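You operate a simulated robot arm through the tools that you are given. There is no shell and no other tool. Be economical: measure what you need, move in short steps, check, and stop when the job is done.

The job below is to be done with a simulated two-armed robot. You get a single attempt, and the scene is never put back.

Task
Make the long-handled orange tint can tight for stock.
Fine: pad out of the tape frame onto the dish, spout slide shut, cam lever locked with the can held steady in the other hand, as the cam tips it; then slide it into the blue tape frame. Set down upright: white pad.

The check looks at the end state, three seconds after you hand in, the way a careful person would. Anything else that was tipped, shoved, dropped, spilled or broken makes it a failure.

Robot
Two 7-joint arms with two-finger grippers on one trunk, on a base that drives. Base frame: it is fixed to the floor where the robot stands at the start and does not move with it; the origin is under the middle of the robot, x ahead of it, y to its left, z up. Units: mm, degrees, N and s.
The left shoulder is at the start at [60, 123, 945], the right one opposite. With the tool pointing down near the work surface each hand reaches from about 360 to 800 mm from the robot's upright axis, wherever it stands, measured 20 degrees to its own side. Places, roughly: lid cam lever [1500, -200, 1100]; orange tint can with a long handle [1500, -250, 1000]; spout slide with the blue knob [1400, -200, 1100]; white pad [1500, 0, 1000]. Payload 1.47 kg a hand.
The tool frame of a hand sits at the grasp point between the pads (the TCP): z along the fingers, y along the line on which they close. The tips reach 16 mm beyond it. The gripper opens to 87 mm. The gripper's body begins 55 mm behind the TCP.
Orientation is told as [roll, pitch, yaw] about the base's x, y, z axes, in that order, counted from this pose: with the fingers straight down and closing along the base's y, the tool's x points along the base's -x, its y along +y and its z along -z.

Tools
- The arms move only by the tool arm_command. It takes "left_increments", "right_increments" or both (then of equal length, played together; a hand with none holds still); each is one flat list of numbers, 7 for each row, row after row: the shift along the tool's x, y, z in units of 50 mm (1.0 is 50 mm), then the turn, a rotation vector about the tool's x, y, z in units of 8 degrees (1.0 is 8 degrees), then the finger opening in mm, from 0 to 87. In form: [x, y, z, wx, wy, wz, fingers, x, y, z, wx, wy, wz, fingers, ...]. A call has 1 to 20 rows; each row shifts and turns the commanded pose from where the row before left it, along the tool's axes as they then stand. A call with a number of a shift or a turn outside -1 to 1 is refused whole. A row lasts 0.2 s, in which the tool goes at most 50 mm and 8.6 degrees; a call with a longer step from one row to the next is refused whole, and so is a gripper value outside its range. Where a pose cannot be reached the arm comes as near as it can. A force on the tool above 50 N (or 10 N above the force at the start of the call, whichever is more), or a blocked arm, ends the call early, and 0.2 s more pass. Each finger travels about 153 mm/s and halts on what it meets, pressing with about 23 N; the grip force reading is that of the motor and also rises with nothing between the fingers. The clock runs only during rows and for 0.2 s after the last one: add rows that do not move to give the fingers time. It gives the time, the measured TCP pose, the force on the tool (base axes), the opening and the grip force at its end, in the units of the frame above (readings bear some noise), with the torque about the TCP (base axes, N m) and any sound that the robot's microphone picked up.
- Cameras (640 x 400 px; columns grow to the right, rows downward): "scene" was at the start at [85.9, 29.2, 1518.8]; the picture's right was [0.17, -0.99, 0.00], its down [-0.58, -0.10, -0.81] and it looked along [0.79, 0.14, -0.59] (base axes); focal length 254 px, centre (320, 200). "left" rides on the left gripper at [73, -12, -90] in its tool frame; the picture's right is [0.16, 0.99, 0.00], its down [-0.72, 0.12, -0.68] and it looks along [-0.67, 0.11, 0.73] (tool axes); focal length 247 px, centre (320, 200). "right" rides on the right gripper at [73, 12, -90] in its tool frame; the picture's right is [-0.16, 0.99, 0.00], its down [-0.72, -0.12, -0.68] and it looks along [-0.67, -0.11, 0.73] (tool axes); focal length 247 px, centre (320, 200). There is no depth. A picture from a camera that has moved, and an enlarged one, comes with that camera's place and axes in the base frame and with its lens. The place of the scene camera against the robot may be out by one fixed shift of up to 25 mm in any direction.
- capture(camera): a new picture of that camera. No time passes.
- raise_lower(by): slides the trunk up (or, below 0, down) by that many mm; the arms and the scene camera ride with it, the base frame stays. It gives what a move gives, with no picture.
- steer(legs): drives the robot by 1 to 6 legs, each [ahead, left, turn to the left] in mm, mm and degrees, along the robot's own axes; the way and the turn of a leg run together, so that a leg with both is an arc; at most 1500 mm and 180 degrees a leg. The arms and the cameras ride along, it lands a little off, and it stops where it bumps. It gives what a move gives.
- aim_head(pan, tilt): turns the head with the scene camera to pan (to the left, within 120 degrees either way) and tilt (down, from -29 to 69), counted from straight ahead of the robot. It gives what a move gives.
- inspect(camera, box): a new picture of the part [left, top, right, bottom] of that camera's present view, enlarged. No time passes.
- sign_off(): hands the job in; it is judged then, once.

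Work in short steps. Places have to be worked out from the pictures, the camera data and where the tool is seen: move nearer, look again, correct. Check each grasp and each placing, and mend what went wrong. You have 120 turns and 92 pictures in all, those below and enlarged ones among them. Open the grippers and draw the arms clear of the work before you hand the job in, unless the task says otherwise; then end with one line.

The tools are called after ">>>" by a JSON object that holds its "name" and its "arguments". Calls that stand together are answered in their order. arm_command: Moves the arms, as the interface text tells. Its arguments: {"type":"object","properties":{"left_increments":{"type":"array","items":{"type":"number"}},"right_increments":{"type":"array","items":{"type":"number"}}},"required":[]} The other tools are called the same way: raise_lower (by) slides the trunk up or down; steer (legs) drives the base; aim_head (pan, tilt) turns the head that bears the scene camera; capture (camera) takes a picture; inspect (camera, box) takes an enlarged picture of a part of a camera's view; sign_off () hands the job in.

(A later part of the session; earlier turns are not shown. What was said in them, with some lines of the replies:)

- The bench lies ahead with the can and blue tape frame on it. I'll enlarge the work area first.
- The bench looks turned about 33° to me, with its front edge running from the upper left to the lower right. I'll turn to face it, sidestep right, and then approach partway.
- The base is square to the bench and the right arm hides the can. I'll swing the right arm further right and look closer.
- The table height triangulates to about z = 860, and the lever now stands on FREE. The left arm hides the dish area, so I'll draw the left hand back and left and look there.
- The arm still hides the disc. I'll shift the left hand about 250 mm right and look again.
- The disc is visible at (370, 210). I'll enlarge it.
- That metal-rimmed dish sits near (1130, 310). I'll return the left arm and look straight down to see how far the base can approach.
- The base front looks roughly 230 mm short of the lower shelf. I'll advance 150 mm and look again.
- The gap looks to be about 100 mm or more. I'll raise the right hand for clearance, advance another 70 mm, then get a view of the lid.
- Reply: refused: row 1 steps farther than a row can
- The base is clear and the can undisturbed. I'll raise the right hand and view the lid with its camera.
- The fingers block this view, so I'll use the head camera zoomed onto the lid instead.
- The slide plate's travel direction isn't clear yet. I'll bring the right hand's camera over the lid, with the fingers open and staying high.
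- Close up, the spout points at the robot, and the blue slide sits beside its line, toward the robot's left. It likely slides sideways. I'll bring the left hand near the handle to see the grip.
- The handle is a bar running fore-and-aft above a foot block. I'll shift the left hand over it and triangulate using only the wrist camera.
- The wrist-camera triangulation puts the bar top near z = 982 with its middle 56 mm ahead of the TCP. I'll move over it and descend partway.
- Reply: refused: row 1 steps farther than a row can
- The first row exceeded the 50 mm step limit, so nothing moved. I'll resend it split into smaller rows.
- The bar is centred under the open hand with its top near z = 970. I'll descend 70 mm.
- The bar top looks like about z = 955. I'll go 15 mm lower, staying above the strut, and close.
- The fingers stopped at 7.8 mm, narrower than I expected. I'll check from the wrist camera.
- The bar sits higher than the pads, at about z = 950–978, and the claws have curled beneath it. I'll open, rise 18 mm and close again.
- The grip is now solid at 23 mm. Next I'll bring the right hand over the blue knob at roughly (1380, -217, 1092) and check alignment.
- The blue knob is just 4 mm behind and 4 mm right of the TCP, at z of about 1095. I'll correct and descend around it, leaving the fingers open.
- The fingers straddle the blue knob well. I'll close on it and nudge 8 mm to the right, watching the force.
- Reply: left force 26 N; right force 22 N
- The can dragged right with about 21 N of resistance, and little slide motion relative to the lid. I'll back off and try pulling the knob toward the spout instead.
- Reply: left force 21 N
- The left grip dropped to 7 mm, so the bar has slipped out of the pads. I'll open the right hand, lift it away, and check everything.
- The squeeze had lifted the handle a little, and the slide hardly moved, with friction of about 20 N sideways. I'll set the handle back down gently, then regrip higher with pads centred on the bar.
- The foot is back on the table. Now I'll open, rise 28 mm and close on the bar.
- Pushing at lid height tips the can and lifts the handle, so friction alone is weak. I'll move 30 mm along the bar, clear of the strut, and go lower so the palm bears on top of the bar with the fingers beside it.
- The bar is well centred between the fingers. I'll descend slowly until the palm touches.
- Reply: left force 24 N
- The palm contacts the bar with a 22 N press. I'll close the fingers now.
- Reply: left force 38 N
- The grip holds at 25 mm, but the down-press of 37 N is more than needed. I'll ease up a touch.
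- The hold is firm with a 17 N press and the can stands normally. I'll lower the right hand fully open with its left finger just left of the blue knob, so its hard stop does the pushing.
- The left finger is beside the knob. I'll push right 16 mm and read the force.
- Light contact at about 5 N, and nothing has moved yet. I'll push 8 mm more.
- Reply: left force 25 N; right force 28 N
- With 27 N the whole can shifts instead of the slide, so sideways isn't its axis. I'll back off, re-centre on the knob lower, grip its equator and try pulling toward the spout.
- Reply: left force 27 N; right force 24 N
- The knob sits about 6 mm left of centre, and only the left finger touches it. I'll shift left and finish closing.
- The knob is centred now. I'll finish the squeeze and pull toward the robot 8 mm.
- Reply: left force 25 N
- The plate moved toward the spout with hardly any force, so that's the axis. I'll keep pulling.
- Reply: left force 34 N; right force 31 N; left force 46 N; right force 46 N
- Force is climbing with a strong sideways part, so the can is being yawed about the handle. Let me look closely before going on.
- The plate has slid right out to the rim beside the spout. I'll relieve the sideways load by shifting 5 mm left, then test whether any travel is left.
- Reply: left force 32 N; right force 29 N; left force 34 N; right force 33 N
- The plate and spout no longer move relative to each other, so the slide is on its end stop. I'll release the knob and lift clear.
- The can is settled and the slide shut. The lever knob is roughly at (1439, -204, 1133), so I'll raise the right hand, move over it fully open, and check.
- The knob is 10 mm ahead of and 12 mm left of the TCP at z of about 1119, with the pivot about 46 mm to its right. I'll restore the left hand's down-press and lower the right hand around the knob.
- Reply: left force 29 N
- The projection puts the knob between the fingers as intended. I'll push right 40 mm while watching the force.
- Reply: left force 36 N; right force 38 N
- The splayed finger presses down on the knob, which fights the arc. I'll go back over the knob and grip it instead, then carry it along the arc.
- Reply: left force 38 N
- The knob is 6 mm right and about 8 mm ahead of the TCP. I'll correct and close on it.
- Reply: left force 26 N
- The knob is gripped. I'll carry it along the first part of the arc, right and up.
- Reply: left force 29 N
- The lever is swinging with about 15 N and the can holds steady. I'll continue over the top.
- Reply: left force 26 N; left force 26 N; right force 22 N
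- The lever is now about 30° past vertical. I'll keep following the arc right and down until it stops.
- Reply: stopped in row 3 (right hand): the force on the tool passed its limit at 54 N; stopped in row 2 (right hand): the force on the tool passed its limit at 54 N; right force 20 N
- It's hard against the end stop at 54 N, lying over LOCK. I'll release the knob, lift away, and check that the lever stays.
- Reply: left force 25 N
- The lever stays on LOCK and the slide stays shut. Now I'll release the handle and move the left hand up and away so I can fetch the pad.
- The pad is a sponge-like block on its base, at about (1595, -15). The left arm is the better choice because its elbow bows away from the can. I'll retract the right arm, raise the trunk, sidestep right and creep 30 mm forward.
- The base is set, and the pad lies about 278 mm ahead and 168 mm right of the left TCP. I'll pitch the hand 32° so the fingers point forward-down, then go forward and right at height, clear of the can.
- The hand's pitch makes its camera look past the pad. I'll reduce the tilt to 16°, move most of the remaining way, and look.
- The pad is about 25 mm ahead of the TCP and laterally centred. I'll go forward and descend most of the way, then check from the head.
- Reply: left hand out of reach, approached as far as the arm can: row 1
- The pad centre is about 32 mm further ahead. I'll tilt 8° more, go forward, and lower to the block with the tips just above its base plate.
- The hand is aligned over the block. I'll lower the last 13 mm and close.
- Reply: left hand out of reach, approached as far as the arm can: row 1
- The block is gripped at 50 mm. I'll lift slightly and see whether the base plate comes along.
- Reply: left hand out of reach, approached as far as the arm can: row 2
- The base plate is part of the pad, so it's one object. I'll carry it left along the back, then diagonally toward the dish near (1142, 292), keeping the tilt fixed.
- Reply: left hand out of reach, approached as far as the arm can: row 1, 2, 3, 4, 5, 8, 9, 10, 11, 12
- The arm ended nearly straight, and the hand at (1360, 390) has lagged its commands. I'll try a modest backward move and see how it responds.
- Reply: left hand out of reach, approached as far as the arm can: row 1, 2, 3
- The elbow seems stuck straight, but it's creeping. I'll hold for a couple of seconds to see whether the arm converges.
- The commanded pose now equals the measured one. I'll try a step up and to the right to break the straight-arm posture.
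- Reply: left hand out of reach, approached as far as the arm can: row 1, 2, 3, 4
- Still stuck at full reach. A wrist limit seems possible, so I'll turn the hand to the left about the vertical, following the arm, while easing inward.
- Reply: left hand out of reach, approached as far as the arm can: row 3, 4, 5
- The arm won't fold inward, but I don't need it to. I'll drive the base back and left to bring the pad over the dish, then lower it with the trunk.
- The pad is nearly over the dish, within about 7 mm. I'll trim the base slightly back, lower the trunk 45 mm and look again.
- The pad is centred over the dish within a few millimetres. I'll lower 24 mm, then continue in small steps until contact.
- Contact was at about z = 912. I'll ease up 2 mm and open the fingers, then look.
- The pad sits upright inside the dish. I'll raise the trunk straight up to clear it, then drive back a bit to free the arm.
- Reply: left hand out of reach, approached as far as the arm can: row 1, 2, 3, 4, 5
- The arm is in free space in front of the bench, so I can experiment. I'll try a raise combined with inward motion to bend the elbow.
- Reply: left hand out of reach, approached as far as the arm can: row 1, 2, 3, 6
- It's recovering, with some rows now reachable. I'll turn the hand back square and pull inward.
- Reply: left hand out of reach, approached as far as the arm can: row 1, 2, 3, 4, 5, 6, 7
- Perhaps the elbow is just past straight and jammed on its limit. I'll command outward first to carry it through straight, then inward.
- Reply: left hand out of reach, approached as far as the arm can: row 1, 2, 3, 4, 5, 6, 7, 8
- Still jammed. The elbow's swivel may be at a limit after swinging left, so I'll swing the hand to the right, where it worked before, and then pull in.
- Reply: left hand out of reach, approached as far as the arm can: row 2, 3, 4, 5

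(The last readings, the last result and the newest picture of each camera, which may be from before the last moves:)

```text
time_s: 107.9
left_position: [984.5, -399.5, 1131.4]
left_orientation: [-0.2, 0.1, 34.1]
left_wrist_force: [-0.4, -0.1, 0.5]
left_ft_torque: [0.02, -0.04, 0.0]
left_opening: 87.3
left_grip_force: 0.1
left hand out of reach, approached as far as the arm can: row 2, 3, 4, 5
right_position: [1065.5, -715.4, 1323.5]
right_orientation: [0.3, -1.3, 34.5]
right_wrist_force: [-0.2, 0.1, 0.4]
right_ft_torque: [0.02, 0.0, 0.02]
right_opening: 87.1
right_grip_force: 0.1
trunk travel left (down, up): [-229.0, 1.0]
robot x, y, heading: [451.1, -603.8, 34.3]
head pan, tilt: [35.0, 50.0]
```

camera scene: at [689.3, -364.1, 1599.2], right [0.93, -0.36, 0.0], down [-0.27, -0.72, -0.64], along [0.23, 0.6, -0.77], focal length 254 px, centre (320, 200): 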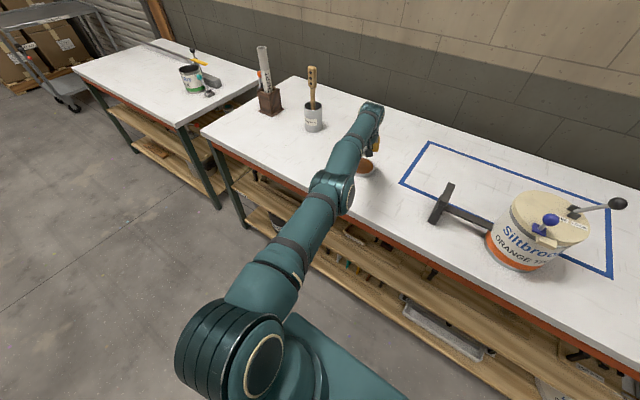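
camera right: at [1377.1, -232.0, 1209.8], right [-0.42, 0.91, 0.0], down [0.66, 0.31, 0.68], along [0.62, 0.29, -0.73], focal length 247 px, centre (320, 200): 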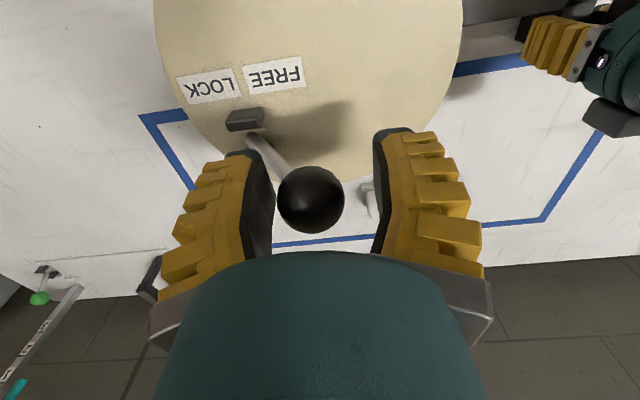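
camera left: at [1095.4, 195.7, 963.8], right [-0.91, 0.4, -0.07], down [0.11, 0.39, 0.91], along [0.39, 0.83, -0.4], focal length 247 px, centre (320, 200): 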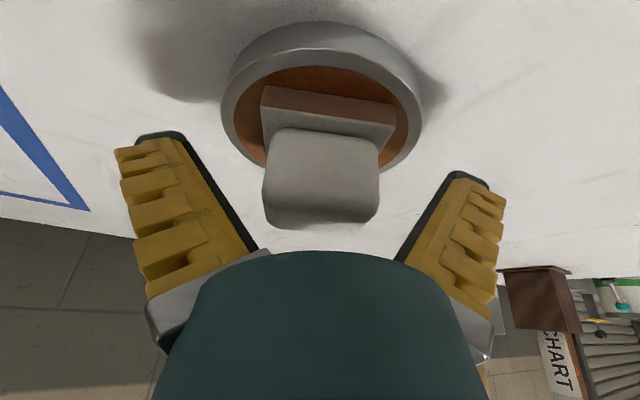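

The elbow is free again. I'll bring the left hand back to its side and drive back to the bench beside the can.

>>> {"name": "arm_command", "arguments": {"left_increments": [0.9, 0, 0, 0, 0, 0, 87, 0, 0.9, 0, 0, 0, 0, 87, 0, 0.9, 0, 0, 0, 0, 87, 0, 0.9, 0, 0, 0, 0, 87, 0, 0.9, 0, 0, 0, 0, 87, 0, 0.9, 0, 0, 0, 0, 87]}}

>>> {"name": "steer", "arguments": {"legs": [[0, -73, 0], [465, 0, 0]]}}

>>> {"name": "aim_head", "arguments": {"pan": 0, "tilt": 58}}

>>> {"name": "capture", "arguments": {"camera": "scene"}}

```text
time_s: 109.3
left_position: [820.0, -240.1, 1129.4]
left_orientation: [-0.2, 0.1, 34.0]
left_wrist_force: [-0.8, 0.1, 0.1]
left_ft_torque: [-0.01, -0.05, -0.01]
left_opening: 86.9
left_grip_force: 0.1
right_position: [1066.8, -713.7, 1323.9]
right_orientation: [0.2, -1.2, 34.5]
right_wrist_force: [-0.8, -0.2, -0.3]
right_ft_torque: [0.01, 0.01, -0.02]
right_opening: 86.9
right_grip_force: 0.0
trunk travel left (down, up): [-229.0, 1.0]
robot x, y, heading: [452.1, -599.5, 34.3]
head pan, tilt: [35.0, 50.0]
```

```text
time_s: 113.0
left_position: [1246.9, -41.8, 1128.8]
left_orientation: [-0.2, 0.2, 34.0]
left_wrist_force: [0.4, -0.5, 0.2]
left_ft_torque: [0.0, 0.04, -0.01]
left_opening: 87.1
left_grip_force: 0.0
right_position: [1492.5, -516.2, 1324.1]
right_orientation: [0.4, -1.1, 34.4]
right_wrist_force: [0.8, 0.8, -0.6]
right_ft_torque: [0.03, -0.03, -0.02]
right_opening: 87.3
right_grip_force: 0.1
trunk travel left (down, up): [-229.0, 1.0]
robot x, y, heading: [876.5, -404.6, 33.8]
head pan, tilt: [35.0, 50.0]
```

```text
time_s: 114.0
left_position: [1246.8, -42.2, 1129.4]
left_orientation: [-0.2, 0.2, 34.0]
left_wrist_force: [-0.1, 0.8, 0.2]
left_ft_torque: [-0.02, 0.02, -0.02]
left_opening: 87.0
left_grip_force: 0.1
right_position: [1491.9, -516.5, 1323.5]
right_orientation: [0.3, -1.1, 34.4]
right_wrist_force: [0.4, -0.1, 0.8]
right_ft_torque: [0.0, 0.01, -0.04]
right_opening: 87.1
right_grip_force: 0.1
trunk travel left (down, up): [-229.0, 1.0]
robot x, y, heading: [878.4, -400.9, 34.3]
head pan, tilt: [0.0, 58.0]
```

```text
9 pictures are left
camera scene: at [932.7, -345.1, 1617.5], right [0.56, -0.83, 0.0], down [-0.7, -0.48, -0.53], along [0.44, 0.3, -0.85], focal length 254 px, centre (320, 200)
```

scene: 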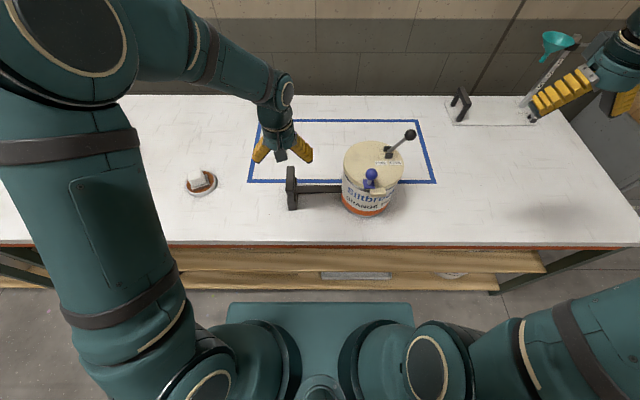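

Everything is in place. The can needs to go about 185 mm straight ahead to be fully inside the frame. I'll regrip the handle with the left hand at its known place (1291, -10, 964).

>>> {"name": "arm_command", "arguments": {"left_increments": [-0.6, 0.04, 0, 0, 0, 0, 87, -0.5, 0, 0, 0, 0, 0, 87, 0, 0, 0.8, 0, 0, 0, 87, 0, 0, 0.8, 0, 0, 0, 87, 0, 0, 0.8, 0, 0, 0, 87, 0, 0, 0.5, 0, 0, 0, 87], "right_increments": [0.3, 0, 0, 0, -1, 0, 0, 0, 0, 0, 0, -1, 0, 0, 0, 0, 0, 0, -1, 0, 0, 0, 0, 0, 0, -1, 0, 0, 0.475, 0, 0.76, 0, 0, 0, 0, 0.475, 0, 0.76, 0, 0, 0, 0]}}

>>> {"name": "capture", "arguments": {"camera": "left"}}

```text
time_s: 115.4
left_position: [1291.9, -10.4, 985.8]
left_orientation: [-0.3, 0.2, 34.0]
left_wrist_force: [0.0, -0.7, 0.6]
left_ft_torque: [-0.02, 0.02, 0.0]
left_opening: 86.8
left_grip_force: 0.1
right_position: [1480.0, -522.4, 1234.3]
right_orientation: [0.3, -33.3, 34.2]
right_wrist_force: [-0.5, 0.8, -0.2]
right_ft_torque: [0.0, 0.0, -0.02]
right_opening: 0.0
right_grip_force: 22.7
trunk travel left (down, up): [-229.0, 1.0]
robot x, y, heading: [875.9, -403.1, 34.2]
head pan, tilt: [0.0, 58.0]
```

```text
8 pictures are left
camera left: at [1238.2, -60.5, 1074.2], right [-0.68, 0.73, 0.0], down [0.54, 0.5, 0.68], along [0.5, 0.46, -0.74], focal length 247 px, centre (320, 200)
```

left: 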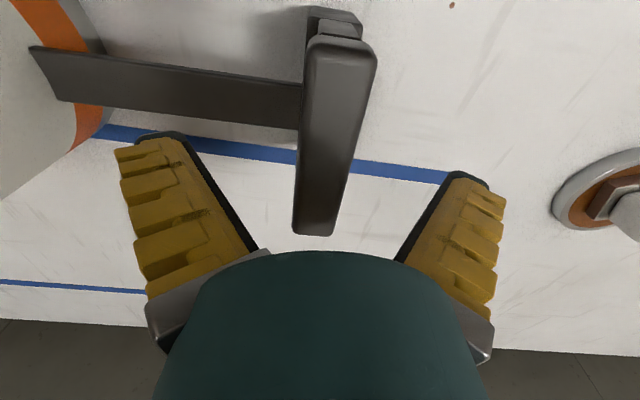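

The bar is centred between the fingers. I'll lower 22 mm and grip it while the right hand descends, at the right and well clear of the can.

>>> {"name": "arm_command", "arguments": {"left_increments": [0, 0, 0.44, 0, 0, 0, 87, 0, 0, 0, 0, 0, 0, 65, 0, 0, 0, 0, 0, 0, 45, 0, 0, 0, 0, 0, 0, 30, 0, 0, 0, 0, 0, 0, 15, 0, 0, 0, 0, 0, 0, 0, 0, 0, 0, 0, 0, 0, 0], "right_increments": [0.475, 0, 0.76, 0, 0, 0, 0, 0.475, 0, 0.76, 0, 0, 0, 0, 0.475, 0, 0.76, 0, 0, 0, 0, 0.475, 0, 0.76, 0, 0, 0, 0, 0.475, 0, 0.76, 0, 0, 0, 0, 0.475, 0, 0.76, 0, 0, 0, 0, 0.4, 0, 0.64, 0, 0, 0, 0]}}

```text
time_s: 117.0
left_position: [1292.1, -10.3, 961.9]
left_orientation: [-0.2, 0.1, 34.0]
left_wrist_force: [0.8, 0.5, -0.1]
left_ft_torque: [-0.12, 0.2, 0.41]
left_opening: 23.3
left_grip_force: 23.5
right_position: [1487.3, -520.4, 925.2]
right_orientation: [0.4, -33.2, 34.3]
right_wrist_force: [0.1, 0.2, -0.4]
right_ft_torque: [-0.04, 0.01, -0.01]
right_opening: 0.1
right_grip_force: 23.3
trunk travel left (down, up): [-229.0, 1.0]
robot x, y, heading: [877.1, -403.3, 34.2]
head pan, tilt: [0.0, 58.0]
```

The handle grip is good at 23 mm. I'll back the right hand off slightly and slide it left to stand in front of the can.

>>> {"name": "arm_command", "arguments": {"right_increments": [0.26, 0, -0.16, 0, 0, 0, 0, 0, 0.9, 0, 0, 0, 0, 0, 0, 0.9, 0, 0, 0, 0, 0, 0, 0.9, 0, 0, 0, 0, 0, 0, 0.9, 0, 0, 0, 0, 0, 0, 0.9, 0, 0, 0, 0, 0, 0, 0.8, 0, 0, 0, 0, 0]}}

>>> {"name": "capture", "arguments": {"camera": "scene"}}

```text
time_s: 118.6
left_position: [1290.7, -10.1, 961.1]
left_orientation: [-0.2, 0.2, 34.0]
left_wrist_force: [-1.0, 1.8, 0.4]
left_ft_torque: [0.04, -0.12, 0.07]
left_opening: 22.4
left_grip_force: 22.9
right_position: [1320.8, -311.1, 929.3]
right_orientation: [0.3, -33.2, 34.3]
right_wrist_force: [-0.9, -0.5, 0.1]
right_ft_torque: [0.01, -0.03, -0.03]
right_opening: 0.0
right_grip_force: 23.4
trunk travel left (down, up): [-229.0, 1.0]
robot x, y, heading: [875.8, -407.3, 34.0]
head pan, tilt: [0.0, 58.0]
```

```text
7 pictures are left
camera scene: at [931.4, -344.4, 1617.5], right [0.56, -0.83, 0.0], down [-0.7, -0.48, -0.53], along [0.44, 0.3, -0.85], focal length 254 px, centre (320, 200)
```

scene: 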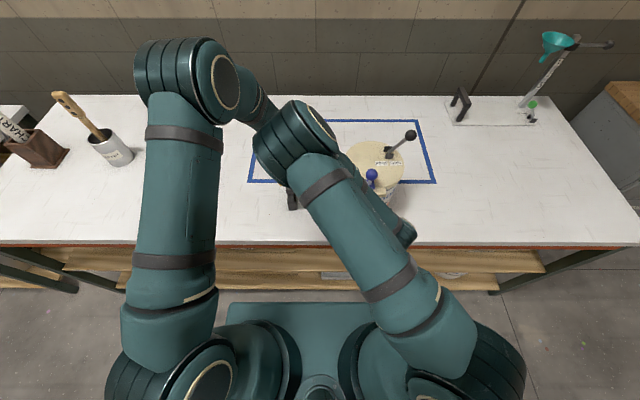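

Both hands are set and the can looks undisturbed. I'll advance the right hand until it just touches the can.

>>> {"name": "arm_command", "arguments": {"right_increments": [-0.424, 0, 0.265, 0, 0, 0, 0, -0.1, 0, 0.0636, 0, 0, 0, 0]}}

>>> {"name": "arm_command", "arguments": {"right_increments": [-0.085, 0, 0.053, 0, 0, 0, 0]}}

>>> {"name": "capture", "arguments": {"camera": "right"}}

```text
time_s: 119.2
left_position: [1292.6, -10.8, 962.6]
left_orientation: [-0.3, 0.2, 33.9]
left_wrist_force: [0.2, 0.4, 0.4]
left_ft_torque: [-0.01, 0.04, 0.22]
left_opening: 22.7
left_grip_force: 23.0
right_position: [1346.8, -291.7, 929.0]
right_orientation: [0.2, -33.1, 34.3]
right_wrist_force: [-0.8, -0.4, -0.3]
right_ft_torque: [0.02, -0.03, -0.02]
right_opening: 0.0
right_grip_force: 23.3
trunk travel left (down, up): [-229.0, 1.0]
robot x, y, heading: [877.2, -399.5, 34.0]
head pan, tilt: [0.0, 58.0]
```

```text
time_s: 119.6
left_position: [1293.1, -10.6, 962.4]
left_orientation: [-0.2, 0.3, 34.0]
left_wrist_force: [0.7, 0.4, -0.9]
left_ft_torque: [0.02, 0.03, 0.26]
left_opening: 22.6
left_grip_force: 23.0
right_position: [1352.1, -287.0, 927.2]
right_orientation: [0.4, -33.1, 34.2]
right_wrist_force: [0.0, 0.0, 0.3]
right_ft_torque: [0.0, 0.01, 0.0]
right_opening: 0.1
right_grip_force: 23.2
trunk travel left (down, up): [-229.0, 1.0]
robot x, y, heading: [875.3, -403.8, 34.3]
head pan, tilt: [0.0, 58.0]
```

```text
6 pictures are left
camera right: at [1253.8, -340.8, 962.4], right [-0.45, 0.89, 0.09], down [0.26, 0.03, 0.96], along [0.85, 0.46, -0.25], focal length 247 px, centre (320, 200)
```

right: 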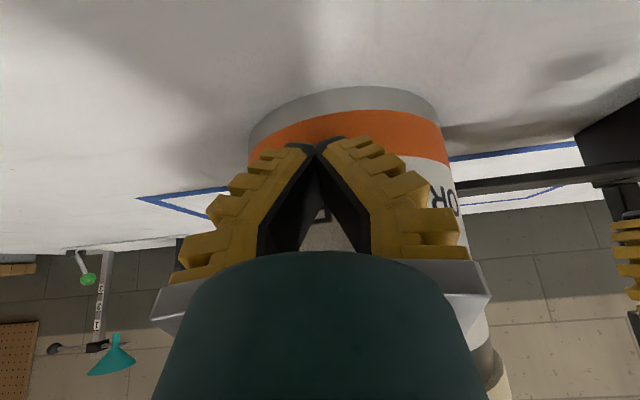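

The fist is centred on the orange band, about to touch. I'll take up the last gap, then push both hands forward together 30 mm as a test.

>>> {"name": "arm_command", "arguments": {"right_increments": [-0.085, 0, 0.053, 0, 0, 0, 0, -0.085, 0, 0.053, 0, 0, 0, 0]}}

>>> {"name": "arm_command", "arguments": {"right_increments": [-0.17, 0, 0.106, 0, 0, 0, 0, -0.17, 0, 0.106, 0, 0, 0, 0, -0.17, 0, 0.106, 0, 0, 0, 0], "left_increments": [-0.2, 0, 0, 0, 0, 0, 0, -0.2, 0, 0, 0, 0, 0, 0, -0.2, 0, 0, 0, 0, 0, 0]}}

```text
time_s: 120.2
left_position: [1292.0, -9.4, 962.4]
left_orientation: [0.0, 0.1, 34.1]
left_wrist_force: [1.3, 4.9, -0.4]
left_ft_torque: [0.07, -0.1, 0.6]
left_opening: 22.8
left_grip_force: 23.0
right_position: [1359.7, -284.6, 927.8]
right_orientation: [0.3, -33.0, 34.1]
right_wrist_force: [-1.9, -4.5, -2.2]
right_ft_torque: [-0.03, 0.04, 0.01]
right_opening: 0.2
right_grip_force: 22.3
trunk travel left (down, up): [-229.0, 1.0]
robot x, y, heading: [881.4, -405.1, 34.2]
head pan, tilt: [0.0, 58.0]
```

```text
time_s: 121.0
left_position: [1317.0, 5.1, 961.5]
left_orientation: [-0.3, 0.2, 34.0]
left_wrist_force: [3.9, -0.5, 0.5]
left_ft_torque: [-0.06, 0.08, 0.44]
left_opening: 23.8
left_grip_force: 22.5
right_position: [1385.0, -267.0, 928.6]
right_orientation: [0.4, -33.1, 34.2]
right_wrist_force: [-1.1, -0.9, -0.5]
right_ft_torque: [-0.05, -0.04, 0.01]
right_opening: 0.2
right_grip_force: 23.4
trunk travel left (down, up): [-229.0, 1.0]
robot x, y, heading: [875.0, -401.8, 34.3]
head pan, tilt: [0.0, 58.0]
```

It slides easily with small forces. I'll continue 75 mm more with both hands.

>>> {"name": "arm_command", "arguments": {"right_increments": [-0.17, 0, 0.106, 0, 0, 0, 0, -0.17, 0, 0.106, 0, 0, 0, 0, -0.17, 0, 0.106, 0, 0, 0, 0, -0.17, 0, 0.106, 0, 0, 0, 0, -0.17, 0, 0.106, 0, 0, 0, 0, -0.17, 0, 0.106, 0, 0, 0, 0, -0.17, 0, 0.106, 0, 0, 0, 0, -0.085, 0, 0.053, 0, 0, 0, 0], "left_increments": [-0.2, 0, 0, 0, 0, 0, 0, -0.2, 0, 0, 0, 0, 0, 0, -0.2, 0, 0, 0, 0, 0, 0, -0.2, 0, 0, 0, 0, 0, 0, -0.2, 0, 0, 0, 0, 0, 0, -0.2, 0, 0, 0, 0, 0, 0, -0.2, 0, 0, 0, 0, 0, 0, -0.1, 0, 0, 0, 0, 0, 0]}}

>>> {"name": "capture", "arguments": {"camera": "scene"}}

```text
time_s: 122.8
left_position: [1378.2, 48.8, 960.5]
left_orientation: [-0.2, 0.2, 34.0]
left_wrist_force: [1.3, 4.9, 0.7]
left_ft_torque: [0.05, -0.09, 0.4]
left_opening: 23.8
left_grip_force: 22.7
right_position: [1446.9, -223.4, 931.5]
right_orientation: [0.3, -33.1, 34.3]
right_wrist_force: [-2.4, -5.7, -0.1]
right_ft_torque: [-0.02, 0.03, 0.0]
right_opening: 0.3
right_grip_force: 23.1
trunk travel left (down, up): [-229.0, 1.0]
robot x, y, heading: [878.2, -404.0, 34.3]
head pan, tilt: [0.0, 58.0]
```

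```text
5 pictures are left
camera scene: at [932.5, -345.1, 1617.4], right [0.56, -0.83, 0.0], down [-0.7, -0.48, -0.53], along [0.44, 0.3, -0.85], focal length 254 px, centre (320, 200)
```

scene: 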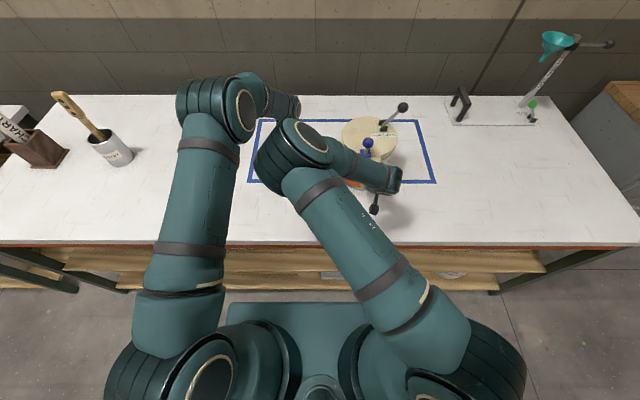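

Everything tracks well after 105 mm. I'll finish with another 78 mm.

>>> {"name": "arm_command", "arguments": {"right_increments": [-0.17, 0, 0.106, 0, 0, 0, 0, -0.17, 0, 0.106, 0, 0, 0, 0, -0.17, 0, 0.106, 0, 0, 0, 0, -0.17, 0, 0.106, 0, 0, 0, 0, -0.17, 0, 0.106, 0, 0, 0, 0, -0.17, 0, 0.106, 0, 0, 0, 0, -0.17, 0, 0.106, 0, 0, 0, 0, -0.136, 0, 0.085, 0, 0, 0, 0], "left_increments": [-0.2, 0, 0, 0, 0, 0, 0, -0.2, 0, 0, 0, 0, 0, 0, -0.2, 0, 0, 0, 0, 0, 0, -0.2, 0, 0, 0, 0, 0, 0, -0.2, 0, 0, 0, 0, 0, 0, -0.2, 0, 0, 0, 0, 0, 0, -0.2, 0, 0, 0, 0, 0, 0, -0.16, 0, 0, 0, 0, 0, 0]}}

```text
time_s: 124.6
left_position: [1443.3, 91.3, 961.4]
left_orientation: [-0.2, 0.2, 34.0]
left_wrist_force: [0.6, 2.7, -0.2]
left_ft_torque: [0.12, -0.15, 0.51]
left_opening: 24.2
left_grip_force: 23.3
right_position: [1511.3, -180.2, 931.2]
right_orientation: [0.3, -33.1, 34.2]
right_wrist_force: [-2.0, -2.4, 0.5]
right_ft_torque: [0.03, 0.0, -0.02]
right_opening: 0.3
right_grip_force: 23.1
trunk travel left (down, up): [-229.0, 1.0]
robot x, y, heading: [878.7, -400.8, 33.9]
head pan, tilt: [0.0, 58.0]
```

Both reached their end poses with small forces. I'll retract the right hand straight back, and open the left hand and lift it off the bar.

>>> {"name": "arm_command", "arguments": {"right_increments": [0.5, 0, -0.312, 0, 0, 0, 0, 0.68, 0, -0.424, 0, 0, 0, 0, 0.68, 0, -0.424, 0, 0, 0, 0, 0.68, 0, -0.424, 0, 0, 0, 0, 0, -0.6, 0, 0, 0, 0, 0, 0, -0.9, 0, 0, 0, 0, 0], "left_increments": [0, 0, 0, 0, 0, 0, 40, 0, 0, 0, 0, 0, 0, 65, 0, 0, 0, 0, 0, 0, 75, 0, 0, 0, 0, 0, 0, 75, 0.1, 0, -0.5, 0, 0, 0, 75, 0.1, 0, -0.5, 0, 0, 0, 75]}}

>>> {"name": "arm_command", "arguments": {"left_increments": [0.3, 0, -0.7, 0, 0, 0, 75, 0.5, 0, -0.7, 0, 0, 0, 75, 0.8, 0, 0, 0, 0, 0, 75, 0.8, 0, 0, 0, 0, 0, 75], "right_increments": [0.4, -0.8, 0, 0, 0, 0, 0, 0, -0.8, 0, 0, 0, 0, 0, 0, -0.8, 0, 0, 0, 0, 0, 0, 0, 0, 0, 0, 0, 0]}}

>>> {"name": "capture", "arguments": {"camera": "scene"}}

```text
time_s: 126.0
left_position: [1438.0, 82.0, 1011.6]
left_orientation: [-0.2, 0.0, 33.7]
left_wrist_force: [0.1, -0.9, -0.7]
left_ft_torque: [0.07, 0.01, -0.04]
left_opening: 77.5
left_grip_force: 1.9
right_position: [1432.2, -329.8, 927.6]
right_orientation: [0.4, -33.0, 33.9]
right_wrist_force: [0.2, -0.7, -0.1]
right_ft_torque: [0.02, 0.01, 0.04]
right_opening: 0.2
right_grip_force: 22.9
trunk travel left (down, up): [-229.0, 1.0]
robot x, y, heading: [875.5, -405.2, 34.3]
head pan, tilt: [0.0, 58.0]
```

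```text
time_s: 127.0
left_position: [1333.2, 20.1, 1082.5]
left_orientation: [-0.1, 0.1, 34.0]
left_wrist_force: [-0.3, -0.5, 0.4]
left_ft_torque: [-0.03, -0.02, 0.01]
left_opening: 77.6
left_grip_force: 1.3
right_position: [1482.7, -435.8, 920.2]
right_orientation: [0.3, -33.2, 34.3]
right_wrist_force: [-0.2, 0.0, 0.1]
right_ft_torque: [-0.05, 0.01, 0.0]
right_opening: 0.3
right_grip_force: 22.6
trunk travel left (down, up): [-229.0, 1.0]
robot x, y, heading: [878.8, -402.0, 34.0]
head pan, tilt: [0.0, 58.0]
```

```text
4 pictures are left
camera scene: at [930.6, -344.7, 1617.6], right [0.56, -0.83, 0.0], down [-0.7, -0.48, -0.53], along [0.44, 0.3, -0.85], focal length 254 px, centre (320, 200)
```

scene: 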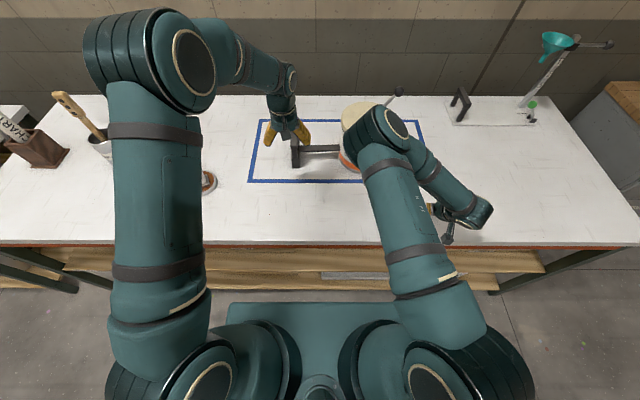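

The can appears well inside the frame. I'll raise and open the right hand and back the robot off for an unobstructed check.

>>> {"name": "arm_command", "arguments": {"right_increments": [-0.4, 0, -0.65, 0, 0, 0, 40, -0.4, 0, -0.65, 0, 0, 0, 60, -0.4, 0, -0.65, 0, 0, 0, 60]}}

>>> {"name": "steer", "arguments": {"legs": [[-350, 0, 0]]}}

>>> {"name": "aim_head", "arguments": {"pan": 0, "tilt": 42}}

>>> {"name": "capture", "arguments": {"camera": "scene"}}

```text
time_s: 127.8
left_position: [1332.8, 18.3, 1083.3]
left_orientation: [-0.2, 0.0, 34.0]
left_wrist_force: [0.1, -0.4, 0.3]
left_ft_torque: [0.0, -0.01, 0.02]
left_opening: 77.8
left_grip_force: 2.4
right_position: [1482.2, -435.9, 1032.9]
right_orientation: [0.3, -33.3, 34.2]
right_wrist_force: [0.2, 0.3, -0.3]
right_ft_torque: [0.01, -0.02, -0.02]
right_opening: 64.5
right_grip_force: 3.6
trunk travel left (down, up): [-229.0, 1.0]
robot x, y, heading: [876.3, -405.4, 34.1]
head pan, tilt: [0.0, 58.0]
```

```text
time_s: 130.1
left_position: [1044.8, -176.1, 1082.6]
left_orientation: [-0.2, 0.1, 34.0]
left_wrist_force: [-0.5, 0.5, 0.4]
left_ft_torque: [0.04, -0.02, 0.0]
left_opening: 77.5
left_grip_force: 1.7
right_position: [1194.5, -629.6, 1032.3]
right_orientation: [0.3, -33.1, 34.4]
right_wrist_force: [0.9, -0.1, 0.4]
right_ft_torque: [0.0, 0.01, 0.0]
right_opening: 65.1
right_grip_force: 2.9
trunk travel left (down, up): [-229.0, 1.0]
robot x, y, heading: [589.5, -594.9, 34.0]
head pan, tilt: [0.0, 58.0]
```

```text
time_s: 130.9
left_position: [1044.8, -175.1, 1082.3]
left_orientation: [-0.2, 0.2, 34.1]
left_wrist_force: [0.3, -0.4, -0.2]
left_ft_torque: [-0.03, 0.02, 0.03]
left_opening: 78.0
left_grip_force: 1.5
right_position: [1196.1, -630.4, 1032.8]
right_orientation: [0.3, -33.0, 34.4]
right_wrist_force: [0.4, -0.1, -0.1]
right_ft_torque: [-0.03, -0.02, 0.03]
right_opening: 64.6
right_grip_force: 3.2
trunk travel left (down, up): [-229.0, 1.0]
robot x, y, heading: [591.3, -596.8, 34.3]
head pan, tilt: [0.0, 42.0]
```

```text
3 pictures are left
camera scene: at [656.5, -532.4, 1638.8], right [0.56, -0.83, 0.0], down [-0.55, -0.38, -0.74], along [0.61, 0.42, -0.67], focal length 254 px, centre (320, 200)
```

scene: 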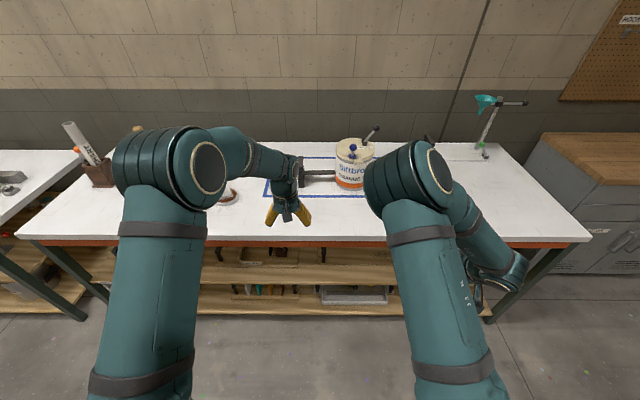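

The scene looks clear. I'll enlarge the can, frame and dish area.

>>> {"name": "inspect", "arguments": {"camera": "scene", "box": [210, 110, 390, 222]}}

```text
3.56 times, centred on (300, 166) of scene
camera zoom: at [656.5, -532.4, 1638.8], right [0.56, -0.83, 0.0], down [-0.55, -0.38, -0.74], along [0.61, 0.42, -0.67], focal length 902 px, centre (391, 321)
```

zoom: 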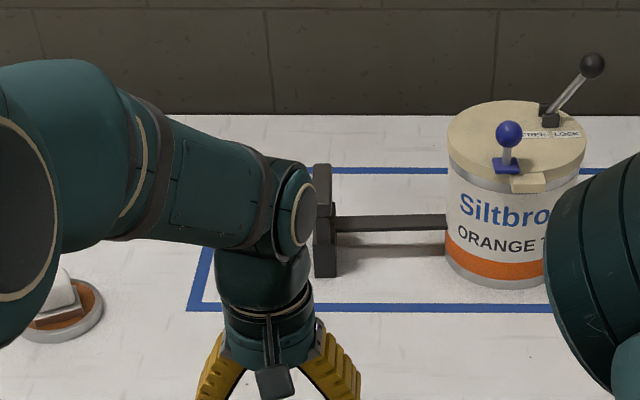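

The can and its handle are inside the frame, the lever is on LOCK and the slide is at the spout. The left arm half hides the pad, so I'll move it aside for one last look.

>>> {"name": "arm_command", "arguments": {"left_increments": [0.8, -0.5, 0, 0, 0, 0, 75, 0, -0.9, 0, 0, 0, 0, 75, 0, -0.9, 0, 0, 0, 0, 75, 0, -0.9, 0, 0, 0, 0, 75]}}

>>> {"name": "steer", "arguments": {"legs": [[0, 250, 0]]}}

>>> {"name": "aim_head", "arguments": {"pan": 5, "tilt": 42}}

>>> {"name": "capture", "arguments": {"camera": "scene"}}

```text
time_s: 131.9
left_position: [1102.5, -331.9, 1083.8]
left_orientation: [-0.1, 0.3, 34.1]
left_wrist_force: [0.3, -0.5, -0.9]
left_ft_torque: [-0.02, 0.0, -0.02]
left_opening: 77.5
left_grip_force: 1.9
right_position: [1195.7, -631.3, 1032.4]
right_orientation: [0.3, -33.1, 34.2]
right_wrist_force: [0.7, -0.2, -0.3]
right_ft_torque: [0.01, 0.04, -0.01]
right_opening: 64.5
right_grip_force: 3.5
trunk travel left (down, up): [-229.0, 1.0]
robot x, y, heading: [589.7, -600.6, 34.3]
head pan, tilt: [0.0, 42.0]
```

```text
time_s: 134.7
left_position: [961.7, -125.6, 1082.7]
left_orientation: [-0.2, 0.3, 33.8]
left_wrist_force: [0.1, -0.6, 0.9]
left_ft_torque: [-0.02, 0.04, 0.03]
left_opening: 77.8
left_grip_force: 1.8
right_position: [1055.1, -426.2, 1032.9]
right_orientation: [0.2, -33.2, 34.0]
right_wrist_force: [0.0, -0.1, 0.1]
right_ft_torque: [-0.01, -0.04, -0.02]
right_opening: 64.7
right_grip_force: 4.3
trunk travel left (down, up): [-229.0, 1.0]
robot x, y, heading: [448.6, -394.0, 34.0]
head pan, tilt: [0.0, 42.0]
```

```text
time_s: 135.3
left_position: [961.8, -126.3, 1083.8]
left_orientation: [-0.2, 0.2, 33.8]
left_wrist_force: [-0.4, 0.4, 0.9]
left_ft_torque: [-0.02, -0.02, 0.0]
left_opening: 77.8
left_grip_force: 1.6
right_position: [1054.3, -426.5, 1031.7]
right_orientation: [0.3, -33.1, 34.0]
right_wrist_force: [0.4, -0.8, 0.0]
right_ft_torque: [0.0, -0.02, -0.01]
right_opening: 64.5
right_grip_force: 3.4
trunk travel left (down, up): [-229.0, 1.0]
robot x, y, heading: [447.5, -393.1, 33.8]
head pan, tilt: [5.0, 42.0]
```

```text
1 pictures are left
camera scene: at [512.2, -320.3, 1638.9], right [0.63, -0.78, 0.0], down [-0.52, -0.42, -0.74], along [0.58, 0.47, -0.67], focal length 254 px, centre (320, 200)
```

scene: 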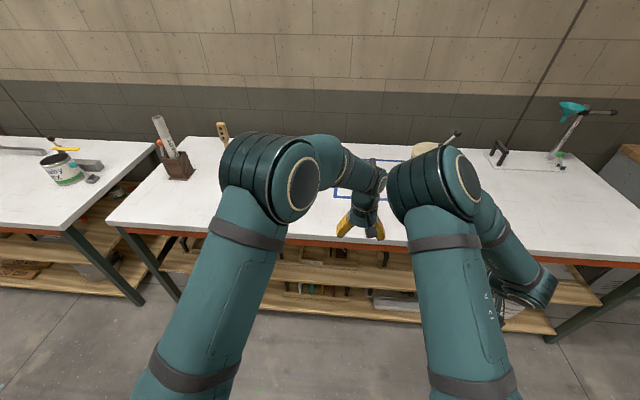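

Earlier views, at release and again when I regripped the handle, showed the pad flat and upright in the dish. The can is shut, locked and inside the frame, the hands are open and the arms are clear, so I'm handing in.

>>> {"name": "sign_off", "arguments": {}}

```text
The job is handed in.
```

I handed in the job with the orange tint can closed for stock: spout slide shut, cam lever on LOCK, can and handle inside the blue tape frame, white pad upright on the dish. My last close view of the pad was partly hidden by the left arm, so its final position rests on the clear views at and soon after release.
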